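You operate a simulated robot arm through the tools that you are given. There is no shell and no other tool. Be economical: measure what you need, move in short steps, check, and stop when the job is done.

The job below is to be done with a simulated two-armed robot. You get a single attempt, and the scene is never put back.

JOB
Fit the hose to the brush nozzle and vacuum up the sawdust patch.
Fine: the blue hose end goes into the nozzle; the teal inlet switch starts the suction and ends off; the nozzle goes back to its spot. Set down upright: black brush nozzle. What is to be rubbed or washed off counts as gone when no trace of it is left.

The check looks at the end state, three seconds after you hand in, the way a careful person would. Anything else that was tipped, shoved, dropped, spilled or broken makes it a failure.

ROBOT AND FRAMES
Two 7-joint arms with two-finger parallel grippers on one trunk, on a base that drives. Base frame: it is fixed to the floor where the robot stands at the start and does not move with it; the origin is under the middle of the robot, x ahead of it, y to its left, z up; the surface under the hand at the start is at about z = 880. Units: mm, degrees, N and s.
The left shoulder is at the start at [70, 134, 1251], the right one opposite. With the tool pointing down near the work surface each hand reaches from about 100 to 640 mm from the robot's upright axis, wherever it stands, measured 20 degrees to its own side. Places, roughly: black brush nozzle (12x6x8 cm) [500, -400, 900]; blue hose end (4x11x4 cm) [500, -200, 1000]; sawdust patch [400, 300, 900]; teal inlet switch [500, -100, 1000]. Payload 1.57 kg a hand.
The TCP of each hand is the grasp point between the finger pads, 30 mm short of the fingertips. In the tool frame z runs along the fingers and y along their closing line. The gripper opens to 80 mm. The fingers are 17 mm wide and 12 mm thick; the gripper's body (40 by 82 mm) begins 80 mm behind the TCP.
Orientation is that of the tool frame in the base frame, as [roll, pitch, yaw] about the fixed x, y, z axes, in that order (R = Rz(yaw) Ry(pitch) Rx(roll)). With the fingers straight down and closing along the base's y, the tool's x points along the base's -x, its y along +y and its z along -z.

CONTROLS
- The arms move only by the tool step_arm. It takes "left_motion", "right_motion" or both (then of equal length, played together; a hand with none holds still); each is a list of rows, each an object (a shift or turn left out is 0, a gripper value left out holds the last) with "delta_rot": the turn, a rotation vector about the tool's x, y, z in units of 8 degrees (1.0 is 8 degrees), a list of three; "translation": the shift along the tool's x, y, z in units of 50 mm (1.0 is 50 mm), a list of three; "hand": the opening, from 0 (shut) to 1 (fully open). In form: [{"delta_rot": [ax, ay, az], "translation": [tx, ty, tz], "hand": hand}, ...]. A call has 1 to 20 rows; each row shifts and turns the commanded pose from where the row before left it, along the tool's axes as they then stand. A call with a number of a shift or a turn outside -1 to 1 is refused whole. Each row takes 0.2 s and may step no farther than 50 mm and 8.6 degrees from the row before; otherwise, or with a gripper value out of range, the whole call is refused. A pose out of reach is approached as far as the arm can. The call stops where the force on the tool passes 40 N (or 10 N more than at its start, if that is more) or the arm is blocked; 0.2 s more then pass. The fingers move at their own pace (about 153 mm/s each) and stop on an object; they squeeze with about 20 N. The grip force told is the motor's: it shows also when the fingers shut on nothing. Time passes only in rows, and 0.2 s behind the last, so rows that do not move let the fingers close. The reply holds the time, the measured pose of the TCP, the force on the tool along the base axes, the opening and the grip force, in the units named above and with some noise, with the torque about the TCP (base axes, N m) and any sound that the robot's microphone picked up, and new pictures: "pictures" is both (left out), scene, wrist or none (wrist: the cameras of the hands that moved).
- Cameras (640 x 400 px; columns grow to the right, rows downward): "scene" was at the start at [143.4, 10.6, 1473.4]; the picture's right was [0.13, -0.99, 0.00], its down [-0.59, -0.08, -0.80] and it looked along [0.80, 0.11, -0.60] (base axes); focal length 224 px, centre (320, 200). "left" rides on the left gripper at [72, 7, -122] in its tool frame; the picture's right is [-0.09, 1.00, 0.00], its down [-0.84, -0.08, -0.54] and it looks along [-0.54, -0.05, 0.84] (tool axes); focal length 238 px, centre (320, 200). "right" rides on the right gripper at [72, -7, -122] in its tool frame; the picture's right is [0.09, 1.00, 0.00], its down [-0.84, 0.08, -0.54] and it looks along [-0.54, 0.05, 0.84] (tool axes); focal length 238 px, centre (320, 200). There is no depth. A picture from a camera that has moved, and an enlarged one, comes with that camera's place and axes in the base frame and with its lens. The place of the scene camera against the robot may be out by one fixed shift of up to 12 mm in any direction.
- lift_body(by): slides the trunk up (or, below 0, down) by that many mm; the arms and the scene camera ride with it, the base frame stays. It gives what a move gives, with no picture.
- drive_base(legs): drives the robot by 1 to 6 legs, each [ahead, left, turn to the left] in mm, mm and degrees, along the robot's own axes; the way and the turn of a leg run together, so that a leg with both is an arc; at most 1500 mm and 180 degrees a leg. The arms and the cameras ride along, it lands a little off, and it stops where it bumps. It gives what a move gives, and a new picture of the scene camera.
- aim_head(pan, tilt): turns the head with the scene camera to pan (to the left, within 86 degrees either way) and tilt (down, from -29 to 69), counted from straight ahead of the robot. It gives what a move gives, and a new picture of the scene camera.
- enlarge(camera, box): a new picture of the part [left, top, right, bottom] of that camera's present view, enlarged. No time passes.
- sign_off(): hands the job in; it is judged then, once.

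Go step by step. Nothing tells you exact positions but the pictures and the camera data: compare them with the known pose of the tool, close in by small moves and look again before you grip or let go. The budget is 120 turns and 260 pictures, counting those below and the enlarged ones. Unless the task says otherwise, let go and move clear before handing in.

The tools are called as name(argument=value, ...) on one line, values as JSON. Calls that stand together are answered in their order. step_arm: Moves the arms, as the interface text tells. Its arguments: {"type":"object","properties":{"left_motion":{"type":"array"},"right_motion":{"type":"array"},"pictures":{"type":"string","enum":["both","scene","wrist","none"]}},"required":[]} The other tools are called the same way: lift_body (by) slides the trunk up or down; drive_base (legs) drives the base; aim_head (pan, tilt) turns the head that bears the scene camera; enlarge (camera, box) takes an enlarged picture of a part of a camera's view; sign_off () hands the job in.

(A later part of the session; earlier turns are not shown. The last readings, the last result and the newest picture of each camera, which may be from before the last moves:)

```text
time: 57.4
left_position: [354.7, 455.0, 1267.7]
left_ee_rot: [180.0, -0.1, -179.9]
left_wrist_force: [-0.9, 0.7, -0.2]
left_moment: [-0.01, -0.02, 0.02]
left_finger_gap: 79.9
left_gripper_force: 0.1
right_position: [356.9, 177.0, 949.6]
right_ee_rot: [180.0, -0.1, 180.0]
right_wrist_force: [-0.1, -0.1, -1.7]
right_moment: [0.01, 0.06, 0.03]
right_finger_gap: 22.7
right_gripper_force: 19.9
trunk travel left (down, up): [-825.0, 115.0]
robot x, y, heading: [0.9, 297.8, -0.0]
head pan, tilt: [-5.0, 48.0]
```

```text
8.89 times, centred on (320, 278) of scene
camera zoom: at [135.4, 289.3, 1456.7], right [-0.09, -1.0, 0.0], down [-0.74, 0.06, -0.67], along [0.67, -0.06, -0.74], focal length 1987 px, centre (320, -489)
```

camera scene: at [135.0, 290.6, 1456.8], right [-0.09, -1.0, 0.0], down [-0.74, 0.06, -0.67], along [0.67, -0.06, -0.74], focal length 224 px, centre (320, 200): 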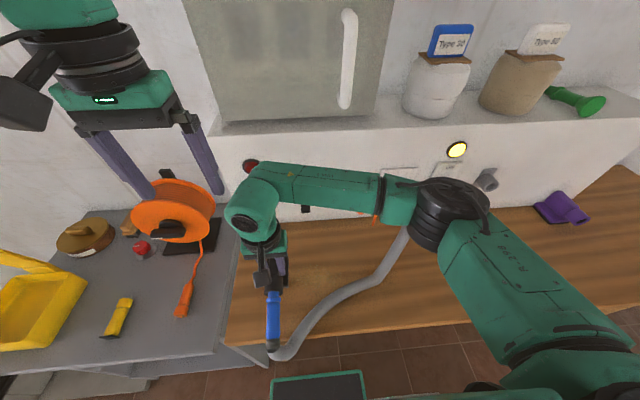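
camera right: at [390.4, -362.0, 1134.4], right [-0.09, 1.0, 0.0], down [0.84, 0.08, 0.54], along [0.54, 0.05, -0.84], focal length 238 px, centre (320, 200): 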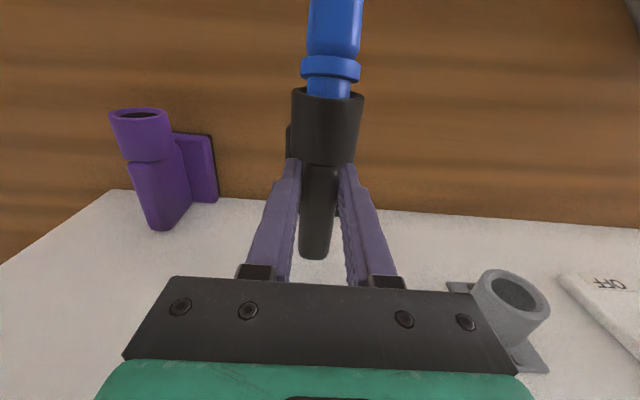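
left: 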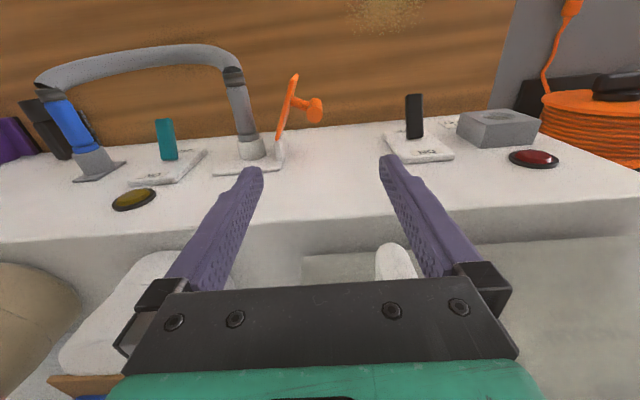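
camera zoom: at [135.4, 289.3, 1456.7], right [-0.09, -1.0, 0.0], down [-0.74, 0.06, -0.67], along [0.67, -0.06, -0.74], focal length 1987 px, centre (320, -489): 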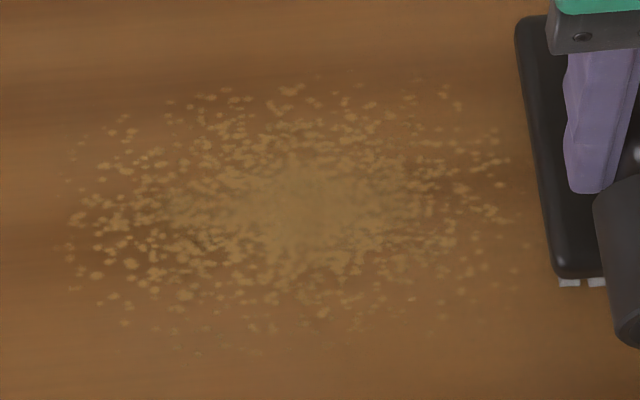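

No change: the suction isn't reaching the brush, so the hose is likely not fully seated (there is a gap at the collar). I take the nozzle back to its spot, where the panel braces it, to push the hose fully home.

step_arm(right_motion=[{"translation": [0, 0, -0.8]}, {"translation": [0, 0, -0.8]}, {"translation": [0, -0.5, -0.8]}, {"translation": [0, -0.9, 0]}, {"translation": [0, -0.9, 0]}], pictures="none")

drive_base(legs=[[0, -210, 0], [0, -210, 0]])

aim_head(pan=-30, tilt=42)

```text
time: 58.5
left_position: [352.9, 453.7, 1269.1]
left_ee_rot: [179.9, -0.1, 180.0]
left_wrist_force: [0.3, 0.4, 0.2]
left_moment: [0.03, 0.03, 0.0]
left_finger_gap: 80.0
left_gripper_force: 0.1
right_position: [357.5, 60.5, 1070.1]
right_ee_rot: [179.9, 0.1, -179.9]
right_wrist_force: [-0.1, 0.2, -2.5]
right_moment: [0.01, 0.07, -0.01]
right_finger_gap: 22.7
right_gripper_force: 19.4
trunk travel left (down, up): [-825.0, 115.0]
robot x, y, heading: [-1.4, 293.6, -0.0]
head pan, tilt: [-5.0, 48.0]
```

```text
time: 61.4
left_position: [353.6, 40.8, 1267.2]
left_ee_rot: [-179.8, 0.0, -179.9]
left_wrist_force: [0.2, 0.5, -0.4]
left_moment: [-0.05, -0.01, -0.02]
left_finger_gap: 79.8
left_gripper_force: 0.1
right_position: [358.1, -352.4, 1071.9]
right_ee_rot: [-179.9, 0.1, -179.9]
right_wrist_force: [-0.7, 0.0, -1.8]
right_moment: [0.03, 0.03, -0.01]
right_finger_gap: 23.0
right_gripper_force: 20.2
trunk travel left (down, up): [-825.0, 115.0]
robot x, y, heading: [1.3, -122.2, 0.2]
head pan, tilt: [-5.0, 48.0]
camera scene: at [135.6, -124.9, 1456.8], right [-0.09, -1.0, 0.0], down [-0.74, 0.06, -0.67], along [0.67, -0.06, -0.74], focal length 224 px, centre (320, 200)
```

scene: 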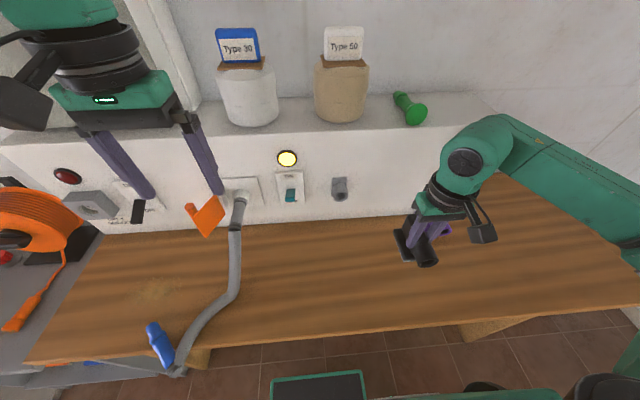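

```text
time: 62.3
left_position: [355.1, 35.8, 1266.8]
left_ee_rot: [180.0, 0.0, -179.9]
left_wrist_force: [0.0, 0.0, 0.1]
left_moment: [-0.01, 0.02, -0.02]
left_finger_gap: 79.4
left_gripper_force: 0.0
right_position: [358.0, -356.6, 1069.5]
right_ee_rot: [179.9, -0.1, -179.8]
right_wrist_force: [0.2, 0.1, -2.7]
right_moment: [0.03, 0.04, 0.03]
right_finger_gap: 23.1
right_gripper_force: 19.9
trunk travel left (down, up): [-825.0, 115.0]
robot x, y, heading: [0.9, -120.2, -0.0]
head pan, tilt: [-30.0, 42.0]
camera scene: at [129.6, -165.0, 1465.2], right [-0.5, -0.87, 0.0], down [-0.58, 0.33, -0.74], along [0.64, -0.37, -0.67], focal length 224 px, centre (320, 200)
```

scene: 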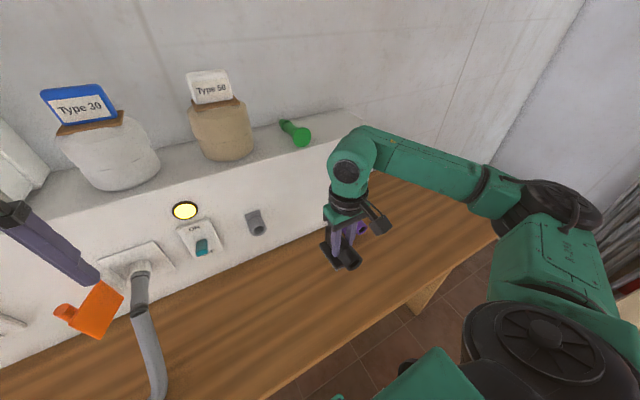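

The hose end has come off and lies near the bench's front-left edge, so it was indeed only loosely held. First I return the nozzle to its spot, then fetch the hose.

step_arm(right_motion=[{"translation": [-0.9, 0, 0]}, {"translation": [-0.9, 0, 0]}, {"translation": [-0.9, 0.02, 0]}, {"translation": [0, 0, 0.7]}, {"translation": [0, 0, 0.7]}, {"translation": [0, 0, 0.5]}, {}], pictures="wrist")

enlarge(camera="scene", box=[270, 190, 390, 290])

```text
time: 63.9
left_position: [354.3, 37.1, 1267.8]
left_ee_rot: [-180.0, 0.0, -179.9]
left_wrist_force: [-0.3, 0.8, -0.1]
left_moment: [0.03, -0.01, -0.01]
left_finger_gap: 80.0
left_gripper_force: 0.0
right_position: [493.6, -355.2, 973.7]
right_ee_rot: [179.9, 0.0, -179.9]
right_wrist_force: [0.0, -0.6, -1.8]
right_moment: [-0.01, 0.04, -0.01]
right_finger_gap: 22.9
right_gripper_force: 20.1
trunk travel left (down, up): [-825.0, 115.0]
robot x, y, heading: [-1.3, -120.7, 0.2]
head pan, tilt: [-30.0, 42.0]
camera right: at [420.7, -361.0, 1095.4], right [-0.09, 1.0, 0.0], down [0.84, 0.08, 0.54], along [0.54, 0.05, -0.84], focal length 238 px, centre (320, 200)
```

right: 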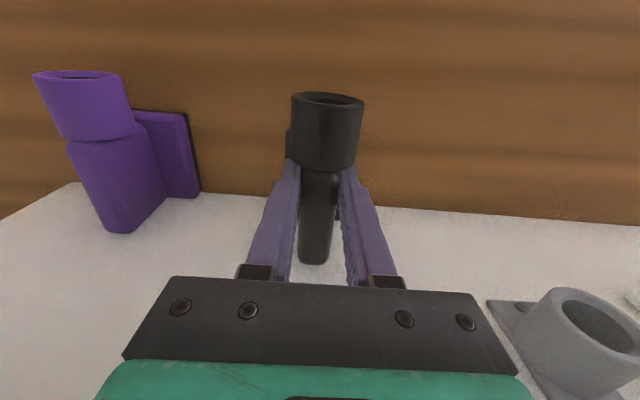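

```text
4.00 times, centred on (330, 240) of scene
camera zoom: at [129.4, -164.0, 1465.3], right [-0.5, -0.87, 0.0], down [-0.58, 0.33, -0.74], along [0.64, -0.37, -0.67], focal length 894 px, centre (280, 40)
```

zoom: 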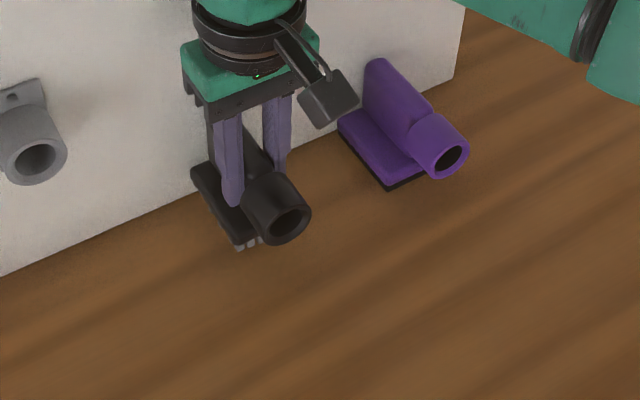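

step_arm(right_motion=[{"translation": [-0.07, 0, 0.2]}, {"translation": [0, 0, 0.2]}, {"translation": [0, 0, 0.06]}, {}], pictures="none")

enlarge(camera="scene", box=[270, 190, 390, 290])

```text
time: 64.9
left_position: [353.7, 38.2, 1266.7]
left_ee_rot: [-180.0, -0.1, -179.8]
left_wrist_force: [0.0, 0.6, 0.5]
left_moment: [-0.02, -0.01, 0.0]
left_finger_gap: 79.6
left_gripper_force: 0.1
right_position: [497.1, -353.6, 951.1]
right_ee_rot: [179.9, -0.1, -179.9]
right_wrist_force: [0.7, -0.1, -2.2]
right_moment: [0.0, 0.05, 0.0]
right_finger_gap: 22.8
right_gripper_force: 20.5
trunk travel left (down, up): [-825.0, 115.0]
robot x, y, heading: [0.5, -121.8, 0.1]
head pan, tilt: [-30.0, 42.0]
```

```text
4.00 times, centred on (330, 240) of scene
camera zoom: at [129.9, -164.0, 1465.2], right [-0.5, -0.87, 0.0], down [-0.58, 0.33, -0.74], along [0.64, -0.37, -0.67], focal length 894 px, centre (280, 40)
```

zoom: 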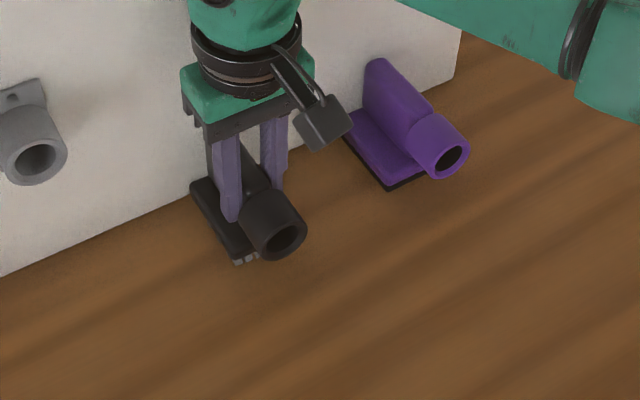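

step_arm(right_motion=[{"translation": [0, 0, 0.02]}, {"translation": [0, 0, 0.02]}, {}], pictures="none")

```text
time: 65.7
left_position: [352.7, 37.1, 1266.8]
left_ee_rot: [-179.9, -0.1, -179.8]
left_wrist_force: [-0.1, 0.0, 0.7]
left_moment: [0.0, 0.01, 0.0]
left_finger_gap: 80.0
left_gripper_force: 0.1
right_position: [495.8, -354.5, 949.8]
right_ee_rot: [179.9, 0.0, -180.0]
right_wrist_force: [0.2, -0.4, 3.6]
right_moment: [-0.16, 0.08, 0.03]
right_finger_gap: 23.0
right_gripper_force: 19.6
trunk travel left (down, up): [-825.0, 115.0]
robot x, y, heading: [0.3, -121.1, 0.0]
head pan, tilt: [-30.0, 42.0]
```

Touching the bench. I release, rise clear, and look for the hose end.

step_arm(right_motion=[{"hand": 1}, {"hand": 1}, {"translation": [0, 0, -0.8]}, {"translation": [0, 0, -0.8]}, {"translation": [0.5, 0, -0.8]}, {"translation": [0.9, 0, 0]}, {"translation": [0.9, 0, 0]}], pictures="none")

drive_base(legs=[[0, 300, 0]])

aim_head(pan=0, tilt=62)

```text
time: 67.3
left_position: [350.5, 37.0, 1268.3]
left_ee_rot: [180.0, 0.1, -179.9]
left_wrist_force: [-1.1, -0.1, 0.0]
left_moment: [0.02, -0.04, -0.01]
left_finger_gap: 80.1
left_gripper_force: 0.1
right_position: [379.1, -353.6, 1071.1]
right_ee_rot: [179.9, 0.0, -179.9]
right_wrist_force: [0.6, -0.3, -0.4]
right_moment: [0.01, -0.06, 0.02]
right_finger_gap: 80.0
right_gripper_force: 0.0
trunk travel left (down, up): [-825.0, 115.0]
robot x, y, heading: [-0.3, -119.0, 0.1]
head pan, tilt: [-30.0, 42.0]
```

```text
time: 69.4
left_position: [352.8, 334.1, 1267.5]
left_ee_rot: [180.0, 0.1, -179.9]
left_wrist_force: [-1.1, -0.5, -0.5]
left_moment: [0.03, 0.04, 0.0]
left_finger_gap: 79.9
left_gripper_force: 0.0
right_position: [381.4, -56.9, 1069.8]
right_ee_rot: [179.8, -0.1, -179.9]
right_wrist_force: [-0.1, 0.0, 0.3]
right_moment: [0.01, 0.02, -0.05]
right_finger_gap: 79.9
right_gripper_force: 0.0
trunk travel left (down, up): [-825.0, 115.0]
robot x, y, heading: [0.4, 177.5, 0.1]
head pan, tilt: [-30.0, 42.0]
camera scene: at [129.0, 133.5, 1465.2], right [-0.5, -0.87, 0.0], down [-0.58, 0.34, -0.74], along [0.64, -0.37, -0.67], focal length 224 px, centre (320, 200)
```

scene: 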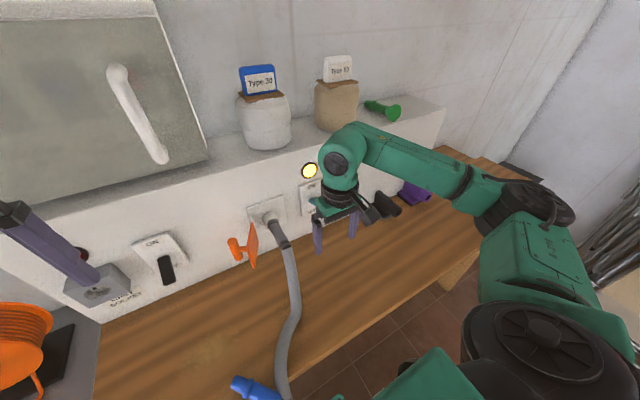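

```text
time: 70.3
left_position: [353.5, 336.7, 1266.4]
left_ee_rot: [-179.9, 0.0, -179.9]
left_wrist_force: [0.3, 0.0, -0.1]
left_moment: [0.0, -0.04, 0.02]
left_finger_gap: 79.8
left_gripper_force: 0.0
right_position: [381.6, -55.3, 1069.2]
right_ee_rot: [179.9, 0.0, -179.9]
right_wrist_force: [-0.4, -1.0, 0.0]
right_moment: [0.0, 0.02, -0.03]
right_finger_gap: 80.1
right_gripper_force: 0.2
trunk travel left (down, up): [-825.0, 115.0]
robot x, y, heading: [-4.0, 178.1, -0.1]
head pan, tilt: [0.0, 62.0]
camera scene: at [120.8, 177.9, 1439.2], right [0.0, -1.0, 0.0], down [-0.88, 0.0, -0.47], along [0.47, 0.0, -0.88], focal length 224 px, centre (320, 200)
```

scene: 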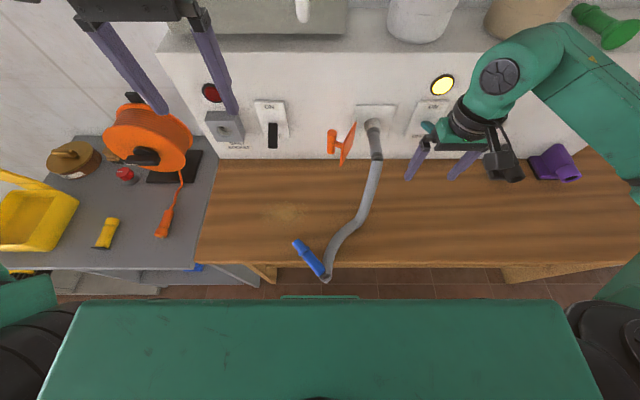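

enlarge(camera="scene", box=[270, 210, 390, 290])

enlarge(camera="scene", box=[240, 180, 330, 240])

```text
5.00 times, centred on (330, 250) of scene
camera zoom: at [120.8, 177.9, 1439.2], right [0.0, -1.0, 0.0], down [-0.88, 0.0, -0.47], along [0.47, 0.0, -0.88], focal length 1117 px, centre (270, -50)
```

zoom: 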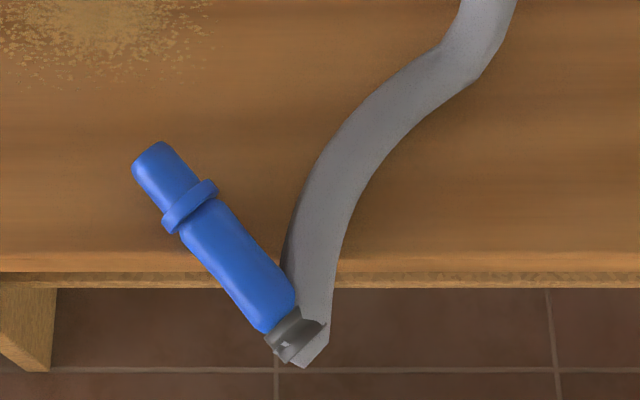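

```text
6.67 times, centred on (285, 210) of scene
camera zoom: at [120.8, 177.9, 1439.2], right [0.0, -1.0, 0.0], down [-0.88, 0.0, -0.47], along [0.47, 0.0, -0.88], focal length 1490 px, centre (553, 133)
```

zoom: 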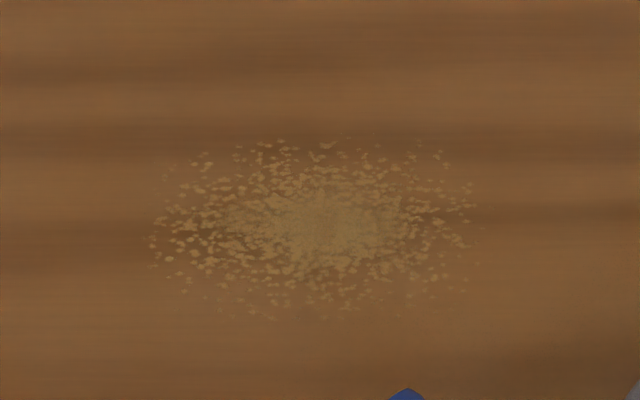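

The hose end lies on the bench near the front edge: tip ≈(292, 235), collar ≈(266, 217), axis turned about 35°. I bring the right hand above the part just behind the collar, turned to match.

step_arm(right_motion=[{"translation": [0.366, 0.75, 0.1]}, {"translation": [0.366, 0.75, 0.1]}, {"translation": [0.366, 0.75, 0.1]}, {"translation": [0.366, 0.75, 0.1]}, {"translation": [0.366, 0.75, 0.1]}, {"translation": [0.366, 0.75, 0.1]}, {"translation": [0.366, 0.75, 0]}, {"delta_rot": [0, 0, -0.875]}, {"delta_rot": [0, 0, -0.875]}, {"delta_rot": [0, 0, -0.875]}, {"delta_rot": [0, 0, -0.875]}, {"delta_rot": [0, 0, -0.875]}, {}], pictures="both")

```text
time: 73.1
left_position: [353.3, 337.3, 1267.1]
left_ee_rot: [-180.0, 0.1, -179.9]
left_wrist_force: [0.0, 0.1, 0.4]
left_moment: [0.02, 0.0, 0.0]
left_finger_gap: 80.0
left_gripper_force: 0.0
right_position: [253.0, 207.5, 1039.2]
right_ee_rot: [179.9, 0.0, -144.9]
right_wrist_force: [0.2, 0.4, -0.2]
right_moment: [0.0, 0.0, 0.0]
right_finger_gap: 80.0
right_gripper_force: 0.1
trunk travel left (down, up): [-825.0, 115.0]
robot x, y, heading: [2.4, 178.1, 0.0]
head pan, tilt: [0.0, 62.0]
camera scene: at [120.8, 178.2, 1439.2], right [0.0, -1.0, 0.0], down [-0.88, 0.0, -0.47], along [0.47, 0.0, -0.88], focal length 224 px, centre (320, 200)
camera right: at [197.4, 162.0, 1161.2], right [-0.65, 0.76, 0.0], down [0.64, 0.54, 0.54], along [0.41, 0.35, -0.84], focal length 238 px, centre (320, 200)
```

scene: 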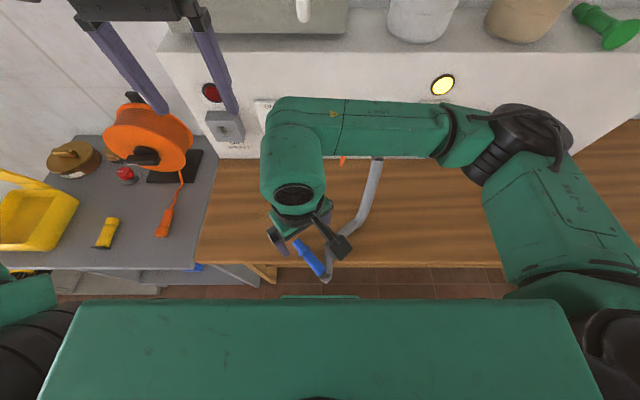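
right: 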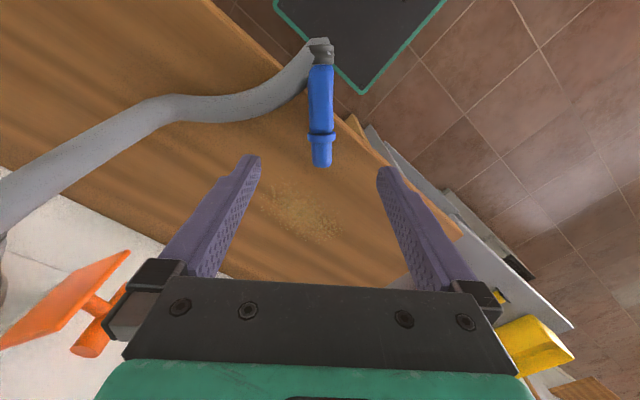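

Well centred; the axis is nearer 40°. I turn 5° more, descend to 940 and check.

step_arm(right_motion=[{"delta_rot": [0, 0, -0.6], "translation": [0.06, 0, 0]}, {"translation": [0, 0, 0.7]}, {"translation": [0, 0, 0.7]}, {"translation": [0, 0, 0.5]}, {}], pictures="wrist")

enlarge(camera="scene", box=[260, 190, 380, 290])

```text
time: 74.3
left_position: [353.1, 336.4, 1267.1]
left_ee_rot: [180.0, 0.0, -179.8]
left_wrist_force: [0.7, -0.2, -0.4]
left_moment: [-0.02, 0.01, -0.02]
left_finger_gap: 80.1
left_gripper_force: 0.1
right_position: [251.1, 206.3, 944.9]
right_ee_rot: [179.9, 0.0, -140.1]
right_wrist_force: [-0.4, 0.3, 0.5]
right_moment: [0.02, 0.01, 0.01]
right_finger_gap: 80.3
right_gripper_force: 0.0
trunk travel left (down, up): [-825.0, 115.0]
robot x, y, heading: [-0.2, 177.1, -0.0]
head pan, tilt: [0.0, 62.0]
camera right: at [199.3, 155.7, 1066.1], right [-0.71, 0.71, 0.0], down [0.59, 0.6, 0.54], along [0.38, 0.39, -0.84], focal length 238 px, centre (320, 200)
```

right: 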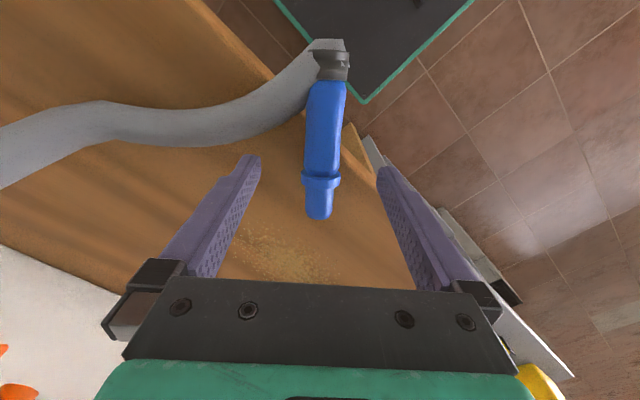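

```text
4.00 times, centred on (320, 240) of scene
camera zoom: at [120.8, 177.9, 1439.2], right [0.0, -1.0, 0.0], down [-0.88, 0.0, -0.47], along [0.47, 0.0, -0.88], focal length 894 px, centre (320, 40)
```

zoom: 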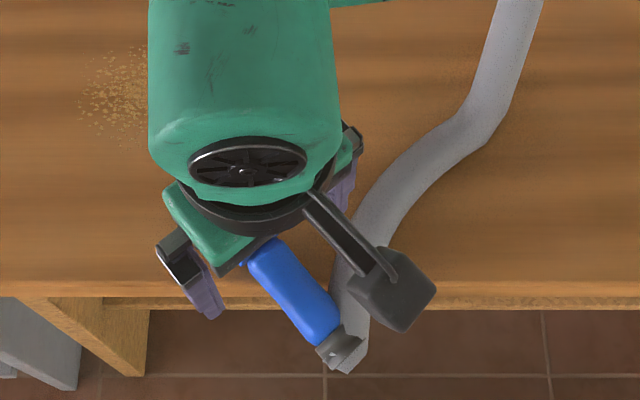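

Good. A small correction, then down to z≈914 and close behind the collar.

step_arm(right_motion=[{"translation": [-0.06, 0.05, 0.3]}, {"translation": [0, 0, 0.3]}, {}, {"hand": 0}, {"hand": 0}, {"hand": 0}], pictures="wrist")

enlarge(camera="right", box=[240, 100, 400, 290])

```text
time: 75.7
left_position: [353.4, 338.0, 1267.0]
left_ee_rot: [180.0, 0.1, -179.9]
left_wrist_force: [0.5, 0.1, -0.8]
left_moment: [-0.01, 0.02, 0.02]
left_finger_gap: 80.0
left_gripper_force: 0.1
right_position: [250.1, 210.3, 915.8]
right_ee_rot: [179.9, -0.1, -140.1]
right_wrist_force: [0.1, 0.1, 2.9]
right_moment: [-0.09, 0.01, -0.01]
right_finger_gap: 27.3
right_gripper_force: 20.0
trunk travel left (down, up): [-825.0, 115.0]
robot x, y, heading: [1.8, 177.6, -0.1]
head pan, tilt: [0.0, 62.0]
camera right: at [199.9, 160.0, 1036.5], right [-0.71, 0.71, 0.0], down [0.59, 0.59, 0.54], along [0.38, 0.39, -0.84], focal length 238 px, centre (320, 200)
```

right: 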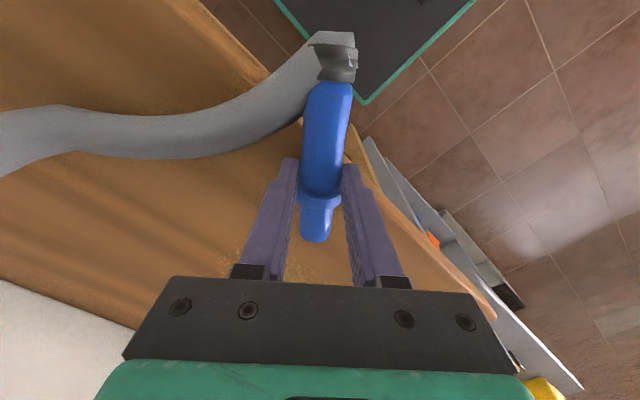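

```text
2.11 times, centred on (320, 195) of right
camera zoom: at [199.9, 160.0, 1036.5], right [-0.71, 0.71, 0.0], down [0.59, 0.59, 0.54], along [0.38, 0.39, -0.84], focal length 502 px, centre (320, 210)
```

zoom: 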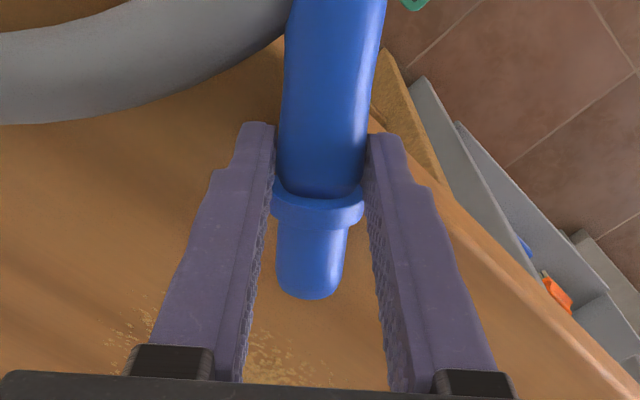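

Gripped right behind the collar. I lift, turn back straight, and drive back to the right.

step_arm(right_motion=[{"translation": [0, 0, -0.7]}, {"translation": [0, 0, -0.7]}, {"translation": [0, 0, -0.7]}, {"delta_rot": [0, 0, 1.0]}, {"delta_rot": [0, 0, 1.0]}, {"delta_rot": [0, 0, 1.0]}, {"delta_rot": [0, 0, 1.0]}, {"delta_rot": [0, 0, 1.0]}, {"translation": [-0.6, -0.6, 0]}, {"translation": [-0.6, -0.6, 0]}, {}], pictures="wrist")

drive_base(legs=[[0, -300, 0]])

aim_head(pan=-30, tilt=42)

```text
time: 78.1
left_position: [353.2, 338.5, 1266.2]
left_ee_rot: [-180.0, 0.0, -179.9]
left_wrist_force: [-0.3, -0.2, -1.0]
left_moment: [-0.06, 0.01, 0.01]
left_finger_gap: 80.0
left_gripper_force: 0.1
right_position: [311.4, 151.3, 1021.1]
right_ee_rot: [179.9, 0.0, 179.8]
right_wrist_force: [0.9, 1.0, -1.2]
right_moment: [0.02, -0.05, 0.0]
right_finger_gap: 27.4
right_gripper_force: 20.0
trunk travel left (down, up): [-825.0, 115.0]
robot x, y, heading: [1.0, 180.6, 0.0]
head pan, tilt: [0.0, 62.0]
camera right: at [238.6, 145.0, 1142.3], right [-0.09, 1.0, 0.0], down [0.84, 0.08, 0.54], along [0.54, 0.05, -0.84], focal length 238 px, centre (320, 200)
```

right: 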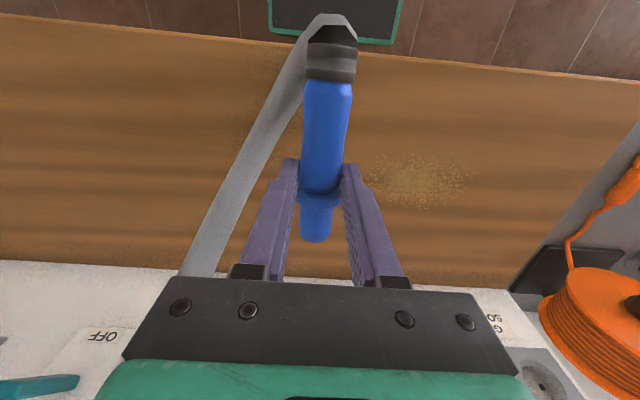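

```text
time: 80.2
left_position: [353.7, 40.0, 1266.9]
left_ee_rot: [-179.9, -0.2, -179.9]
left_wrist_force: [-0.4, -0.1, 0.8]
left_moment: [-0.01, 0.02, 0.04]
left_finger_gap: 80.0
left_gripper_force: 0.0
right_position: [311.2, -145.6, 1020.7]
right_ee_rot: [180.0, 0.0, 179.9]
right_wrist_force: [-0.1, 0.0, -0.4]
right_moment: [0.01, -0.01, -0.02]
right_finger_gap: 27.3
right_gripper_force: 19.7
trunk travel left (down, up): [-825.0, 115.0]
robot x, y, heading: [-0.7, -120.9, 0.1]
head pan, tilt: [0.0, 62.0]
camera scene: at [120.9, -117.7, 1439.2], right [0.0, -1.0, 0.0], down [-0.88, 0.0, -0.47], along [0.47, 0.0, -0.88], focal length 224 px, centre (320, 200)
```

scene: 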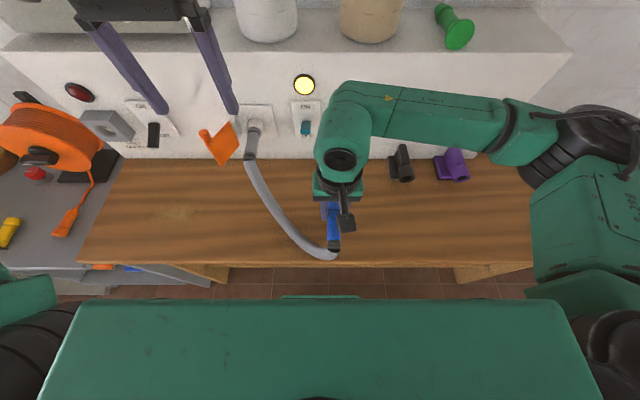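

```text
time: 81.1
left_position: [354.2, 39.4, 1268.3]
left_ee_rot: [-180.0, -0.1, -179.9]
left_wrist_force: [0.0, -0.1, -0.1]
left_moment: [0.0, -0.01, 0.02]
left_finger_gap: 80.0
left_gripper_force: 0.0
right_position: [310.9, -147.9, 1021.2]
right_ee_rot: [179.9, 0.2, 179.9]
right_wrist_force: [1.0, 0.1, -1.0]
right_moment: [0.02, -0.02, 0.02]
right_finger_gap: 27.3
right_gripper_force: 20.3
trunk travel left (down, up): [-825.0, 115.0]
robot x, y, heading: [2.0, -116.4, 0.2]
head pan, tilt: [-30.0, 42.0]
camera scene: at [128.9, -161.9, 1465.2], right [-0.5, -0.87, 0.0], down [-0.58, 0.33, -0.74], along [0.64, -0.37, -0.67], focal length 224 px, centre (320, 200)
```

scene: 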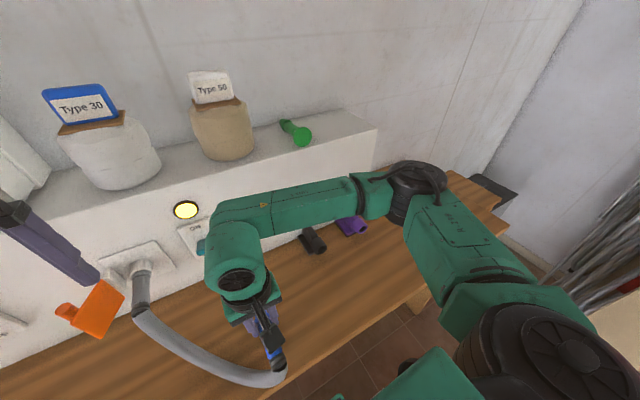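

Now bring the tip in front of the nozzle's mouth and inspect.

step_arm(right_motion=[{"translation": [-0.27, -0.82, 0]}, {"translation": [-0.27, -0.82, 0]}, {"translation": [-0.27, -0.82, 0]}, {"translation": [-0.27, -0.82, 0]}, {"translation": [-0.27, -0.84, 0]}, {"translation": [0, 0, 0.7]}, {"translation": [0, 0, 0.6]}, {}], pictures="wrist")

enlarge(camera="scene", box=[280, 210, 360, 260])

enlarge(camera="right", box=[240, 180, 400, 290])

```text
time: 82.9
left_position: [354.4, 37.8, 1267.3]
left_ee_rot: [-180.0, 0.0, 180.0]
left_wrist_force: [-0.5, -0.2, -0.2]
left_moment: [0.0, 0.01, 0.03]
left_finger_gap: 80.1
left_gripper_force: 0.0
right_position: [376.7, -355.0, 954.7]
right_ee_rot: [179.9, 0.1, 179.8]
right_wrist_force: [0.3, -0.2, -1.8]
right_moment: [-0.03, -0.03, -0.03]
right_finger_gap: 27.2
right_gripper_force: 20.3
trunk travel left (down, up): [-825.0, 115.0]
robot x, y, heading: [-1.9, -120.9, 0.1]
head pan, tilt: [-30.0, 42.0]
camera right: at [305.2, -361.1, 1075.7], right [-0.09, 1.0, 0.0], down [0.84, 0.07, 0.54], along [0.54, 0.05, -0.84], focal length 238 px, centre (320, 200)
```

right: 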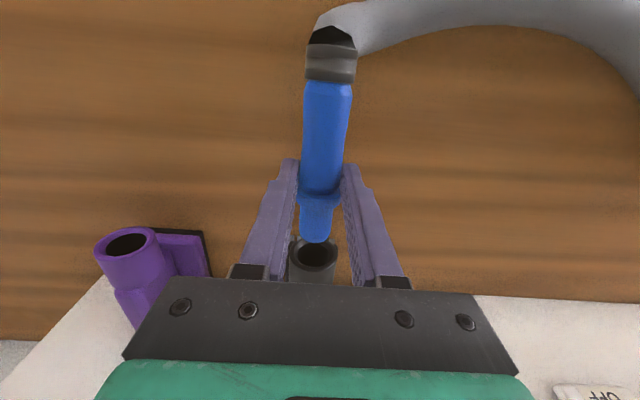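

```text
8.00 times, centred on (320, 235) of scene
camera zoom: at [128.5, -162.5, 1465.3], right [-0.5, -0.87, 0.0], down [-0.58, 0.34, -0.74], along [0.64, -0.37, -0.67], focal length 1788 px, centre (320, -80)
```

zoom: 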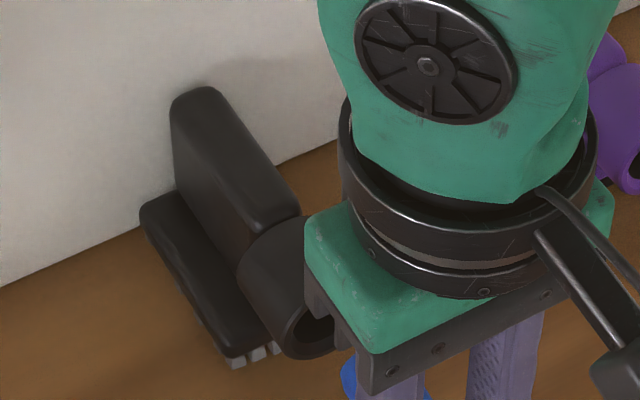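

```text
3.64 times, centred on (320, 235) of right
camera zoom: at [305.2, -361.1, 1075.7], right [-0.09, 1.0, 0.0], down [0.84, 0.07, 0.54], along [0.54, 0.05, -0.84], focal length 867 px, centre (320, 73)
```

zoom: 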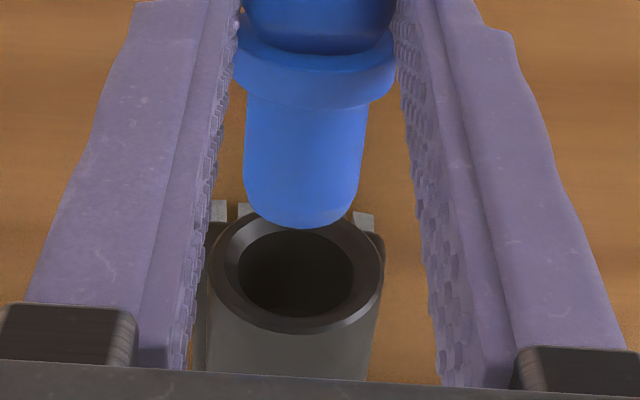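

Now clear: the mouth has a funnel and then a tight bore (~27 mm vs 24.5 mm tip), so alignment matters. Laterally it's within 1 mm; I advance until the tip is at the rim and compare heights.

step_arm(right_motion=[{"translation": [-0.3, 0, 0]}, {"translation": [-0.2, 0, 0]}, {}], pictures="none")

enlarge(camera="right", box=[240, 180, 400, 290])

enlarge(camera="scene", box=[280, 210, 360, 260])

```text
time: 83.7
left_position: [352.9, 38.7, 1267.2]
left_ee_rot: [180.0, -0.1, -180.0]
left_wrist_force: [-0.6, 0.6, -0.5]
left_moment: [-0.02, 0.0, 0.01]
left_finger_gap: 79.9
left_gripper_force: 0.0
right_position: [402.3, -353.9, 955.9]
right_ee_rot: [179.9, 0.0, 179.8]
right_wrist_force: [0.4, -0.5, -0.4]
right_moment: [0.0, -0.01, -0.01]
right_finger_gap: 27.4
right_gripper_force: 20.2
trunk travel left (down, up): [-825.0, 115.0]
robot x, y, heading: [-5.9, -115.5, 0.0]
head pan, tilt: [-30.0, 42.0]
```

```text
3.64 times, centred on (320, 235) of right
camera zoom: at [330.1, -360.5, 1076.4], right [-0.09, 1.0, 0.0], down [0.84, 0.07, 0.54], along [0.54, 0.05, -0.84], focal length 867 px, centre (320, 73)
```

zoom: 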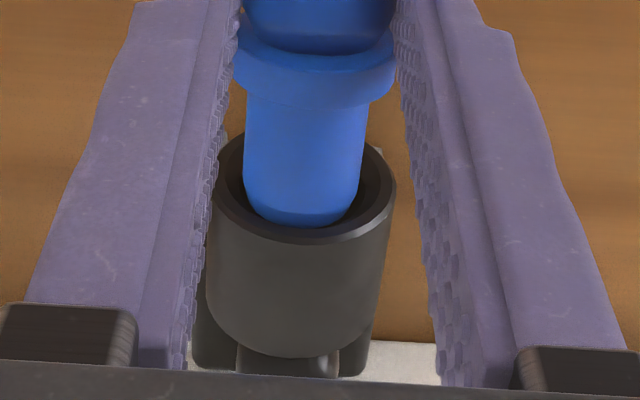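

```text
8.00 times, centred on (320, 235) of scene
camera zoom: at [128.4, -161.9, 1465.3], right [-0.5, -0.87, 0.0], down [-0.58, 0.33, -0.74], along [0.64, -0.37, -0.67], focal length 1788 px, centre (320, -80)
```

zoom: 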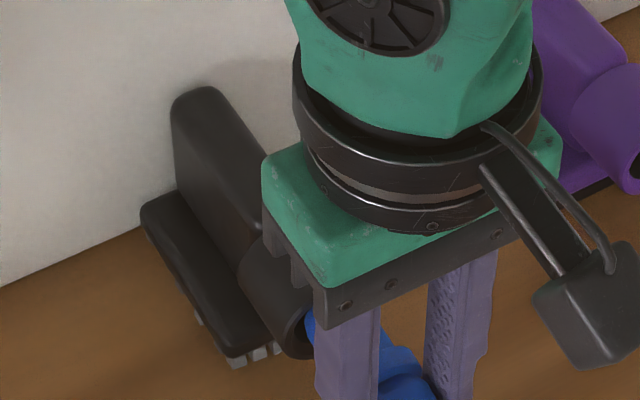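

step_arm(right_motion=[{"translation": [-0.1, 0.01, 0]}, {"translation": [-0.1, 0, 0]}, {"translation": [-0.06, 0, 0]}, {}], pictures="none")

enlarge(camera="right", box=[240, 180, 400, 290])

```text
time: 84.7
left_position: [354.1, 38.1, 1266.9]
left_ee_rot: [-179.9, 0.1, -179.9]
left_wrist_force: [0.2, 0.9, 0.2]
left_moment: [0.01, 0.03, -0.01]
left_finger_gap: 79.8
left_gripper_force: 0.0
right_position: [415.3, -354.0, 955.2]
right_ee_rot: [179.8, 0.0, 179.8]
right_wrist_force: [-0.4, -0.5, -1.6]
right_moment: [0.02, 0.05, 0.01]
right_finger_gap: 27.2
right_gripper_force: 20.3
trunk travel left (down, up): [-825.0, 115.0]
robot x, y, heading: [1.0, -115.0, -0.2]
head pan, tilt: [-30.0, 42.0]
```

```text
3.64 times, centred on (320, 235) of right
camera zoom: at [343.4, -360.3, 1076.8], right [-0.09, 1.0, 0.0], down [0.84, 0.07, 0.54], along [0.54, 0.05, -0.84], focal length 867 px, centre (320, 73)
```

zoom: 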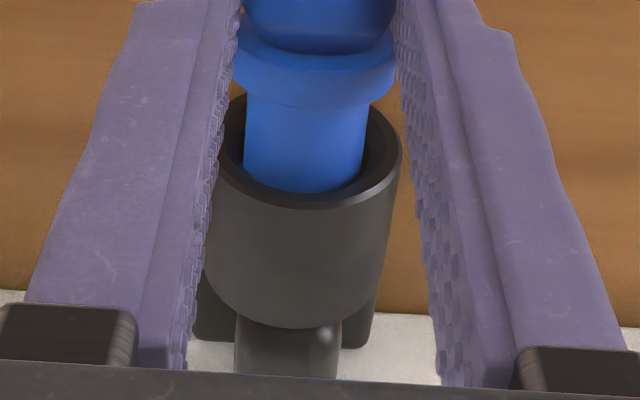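

step_arm(right_motion=[{"translation": [-0.08, 0.01, 0]}, {"translation": [-0.08, 0, 0]}, {}], pictures="none")

enlarge(camera="right", box=[240, 180, 400, 290])

```text
time: 85.5
left_position: [354.1, 38.2, 1267.6]
left_ee_rot: [180.0, 0.1, -180.0]
left_wrist_force: [1.2, -0.5, -1.0]
left_moment: [0.0, 0.03, 0.03]
left_finger_gap: 80.0
left_gripper_force: 0.0
right_position: [422.5, -353.6, 955.3]
right_ee_rot: [179.8, 0.0, 179.8]
right_wrist_force: [0.1, 0.0, -2.1]
right_moment: [0.0, 0.06, 0.0]
right_finger_gap: 27.1
right_gripper_force: 19.9
trunk travel left (down, up): [-825.0, 115.0]
robot x, y, heading: [-3.6, -123.1, 0.0]
head pan, tilt: [-30.0, 42.0]
```

```text
3.64 times, centred on (320, 235) of right
camera zoom: at [351.6, -359.8, 1076.8], right [-0.09, 1.0, 0.0], down [0.84, 0.07, 0.54], along [0.54, 0.05, -0.84], focal length 867 px, centre (320, 73)
```

zoom: 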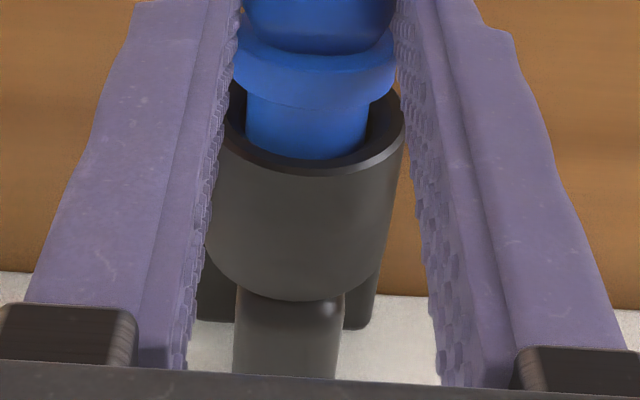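

step_arm(right_motion=[{"translation": [-0.06, 0, 0]}, {"translation": [-0.06, 0, 0]}, {"translation": [-0.06, 0, 0]}, {}], pictures="none")

enlarge(camera="right", box=[240, 180, 400, 290])

```text
time: 86.5
left_position: [349.7, 37.6, 1268.3]
left_ee_rot: [-180.0, 0.1, -179.9]
left_wrist_force: [0.2, -0.4, -0.2]
left_moment: [0.05, -0.02, 0.0]
left_finger_gap: 79.8
left_gripper_force: 0.0
right_position: [429.6, -354.9, 955.8]
right_ee_rot: [180.0, -0.1, 179.8]
right_wrist_force: [-12.3, 0.3, -5.5]
right_moment: [0.02, 0.48, 0.05]
right_finger_gap: 27.3
right_gripper_force: 19.9
trunk travel left (down, up): [-825.0, 115.0]
robot x, y, heading: [2.1, -119.3, -0.1]
head pan, tilt: [-30.0, 42.0]
```

```text
3.64 times, centred on (320, 235) of right
camera zoom: at [357.1, -359.7, 1077.3], right [-0.09, 1.0, 0.0], down [0.84, 0.07, 0.54], along [0.54, 0.05, -0.84], focal length 867 px, centre (320, 73)
```

zoom: 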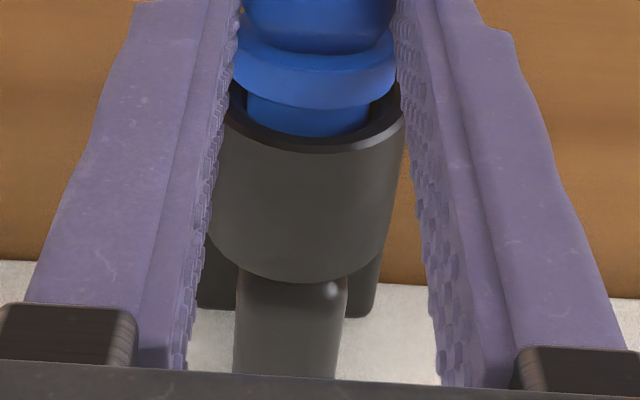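

Resistance begins with a slight downward reaction, so the tip is a touch high. I lower 1.5 mm and push further.

step_arm(right_motion=[{"translation": [0, 0, 0.03]}, {"translation": [-0.06, 0, 0]}, {"translation": [-0.06, 0, 0]}, {"translation": [-0.06, 0, 0]}, {}], pictures="none")

enlarge(camera="right", box=[240, 180, 400, 290])

```text
time: 87.7
left_position: [348.5, 38.9, 1269.3]
left_ee_rot: [180.0, 0.2, 179.8]
left_wrist_force: [0.3, -1.1, 0.2]
left_moment: [0.0, 0.03, 0.01]
left_finger_gap: 80.1
left_gripper_force: 0.1
right_position: [431.8, -354.7, 953.1]
right_ee_rot: [-179.8, -1.3, -179.9]
right_wrist_force: [-24.8, 0.7, 0.5]
right_moment: [0.11, -0.23, 0.03]
right_finger_gap: 28.0
right_gripper_force: 19.3
trunk travel left (down, up): [-825.0, 115.0]
robot x, y, heading: [-1.9, -119.2, -0.1]
head pan, tilt: [-30.0, 42.0]
stopped in row 5 (right hand): the force on the tool passed its limit at 41 N (the readings are from after the stop); the commanded pose is now the measured one
```

```text
3.64 times, centred on (320, 235) of right
camera zoom: at [361.3, -359.6, 1075.7], right [-0.09, 1.0, 0.0], down [0.85, 0.08, 0.52], along [0.52, 0.05, -0.85], focal length 867 px, centre (320, 73)
```

zoom: 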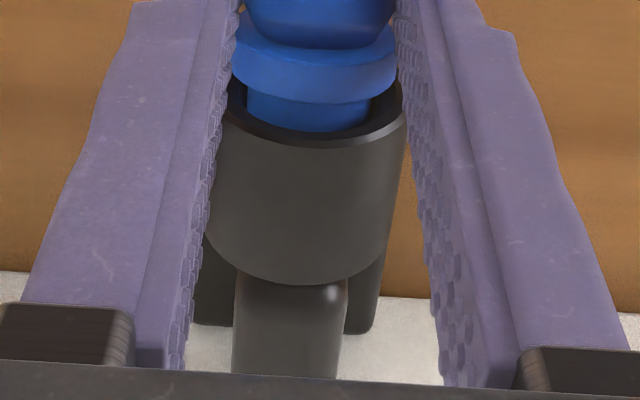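

Blocked at the same depth with 41 N, about 7 mm of tip still showing. I try pushing with small up/down and sideways dithering to let it settle in.

step_arm(right_motion=[{"translation": [-0.04, 0, -0.03]}, {"translation": [0, 0, -0.03]}, {"translation": [0, 0.03, 0]}, {"translation": [0, -0.06, 0]}, {"translation": [0, 0.03, 0.03]}, {"translation": [-0.02, 0, 0.03]}, {"delta_rot": [0, 0.15, 0]}, {"delta_rot": [0, 0.15, 0]}, {}], pictures="none")

enlarge(camera="right", box=[240, 180, 400, 290])

enlarge(camera="scene", box=[280, 210, 360, 260])

```text
time: 89.7
left_position: [342.0, 38.7, 1269.5]
left_ee_rot: [-180.0, 0.5, 179.9]
left_wrist_force: [0.0, -0.6, 0.1]
left_moment: [0.03, -0.03, -0.01]
left_finger_gap: 80.3
left_gripper_force: 0.2
right_position: [432.4, -354.4, 955.6]
right_ee_rot: [-179.7, -3.1, 180.0]
right_wrist_force: [-37.7, 1.6, -1.9]
right_moment: [0.02, 0.01, 0.18]
right_finger_gap: 27.6
right_gripper_force: 19.9
trunk travel left (down, up): [-825.0, 115.0]
robot x, y, heading: [2.0, -118.8, -0.3]
head pan, tilt: [-30.0, 42.0]
```

```text
3.64 times, centred on (320, 235) of right
camera zoom: at [365.5, -359.7, 1081.3], right [-0.09, 1.0, 0.0], down [0.87, 0.08, 0.5], along [0.49, 0.04, -0.87], focal length 867 px, centre (320, 73)
```

zoom: 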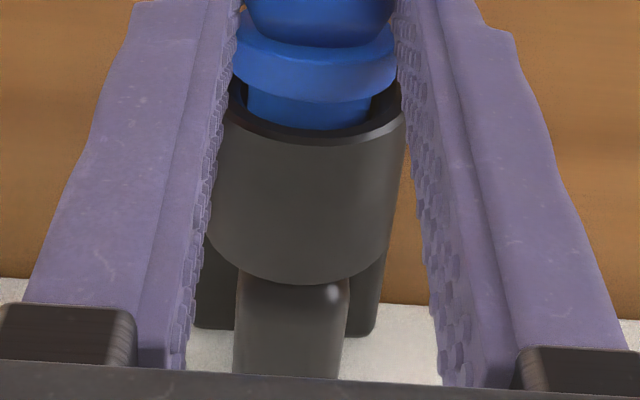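

```text
8.00 times, centred on (320, 235) of scene
camera zoom: at [116.0, -161.4, 1466.3], right [-0.5, -0.87, 0.0], down [-0.57, 0.34, -0.75], along [0.65, -0.37, -0.66], focal length 1788 px, centre (320, -80)
```

zoom: 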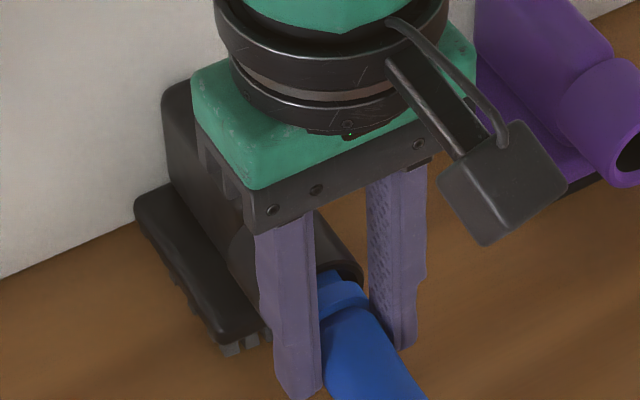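

It's a hard stop, so this is the seated depth; last time I partly pulled it out again with my test pull. I now only relax the pressure without pulling, then release.

step_arm(right_motion=[{"translation": [0.06, 0, 0], "delta_rot": [0, -0.15, 0]}, {"translation": [0.05, 0, 0], "delta_rot": [0, -0.15, 0]}, {"translation": [0.03, 0, 0]}, {}], pictures="none")

```text
time: 90.7
left_position: [348.9, 38.0, 1268.2]
left_ee_rot: [-180.0, 0.2, 180.0]
left_wrist_force: [0.2, 1.0, 0.4]
left_moment: [0.01, 0.01, 0.02]
left_finger_gap: 79.8
left_gripper_force: 0.1
right_position: [431.2, -355.0, 954.4]
right_ee_rot: [-179.8, -0.6, 179.9]
right_wrist_force: [-19.6, 2.0, -6.6]
right_moment: [-0.01, 0.61, 0.15]
right_finger_gap: 27.2
right_gripper_force: 20.0
trunk travel left (down, up): [-825.0, 115.0]
robot x, y, heading: [0.3, -119.7, 0.0]
head pan, tilt: [-30.0, 42.0]
```

step_arm(right_motion=[{"translation": [0.05, 0, 0.02]}, {"translation": [0.03, 0, 0]}, {}], pictures="none")

enlarge(camera="right", box=[240, 180, 400, 290])

```text
time: 91.5
left_position: [352.3, 39.1, 1268.1]
left_ee_rot: [180.0, 0.0, 180.0]
left_wrist_force: [-1.2, -0.4, -0.4]
left_moment: [-0.03, 0.0, 0.05]
left_finger_gap: 80.1
left_gripper_force: 0.1
right_position: [431.0, -354.5, 953.3]
right_ee_rot: [-179.9, -0.6, 179.8]
right_wrist_force: [-2.3, -0.6, 2.0]
right_moment: [0.05, -0.3, 0.08]
right_finger_gap: 27.0
right_gripper_force: 20.3
trunk travel left (down, up): [-825.0, 115.0]
robot x, y, heading: [-1.0, -117.6, -0.3]
head pan, tilt: [-30.0, 42.0]
```

```text
3.64 times, centred on (320, 235) of right
camera zoom: at [359.2, -359.9, 1075.2], right [-0.09, 1.0, 0.0], down [0.84, 0.08, 0.53], along [0.53, 0.05, -0.85], focal length 867 px, centre (320, 73)
```

zoom: 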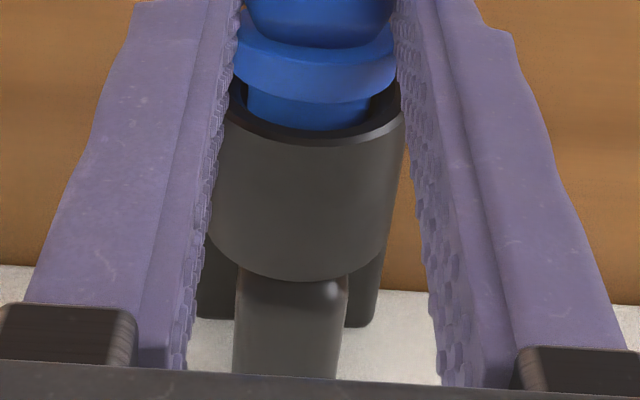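

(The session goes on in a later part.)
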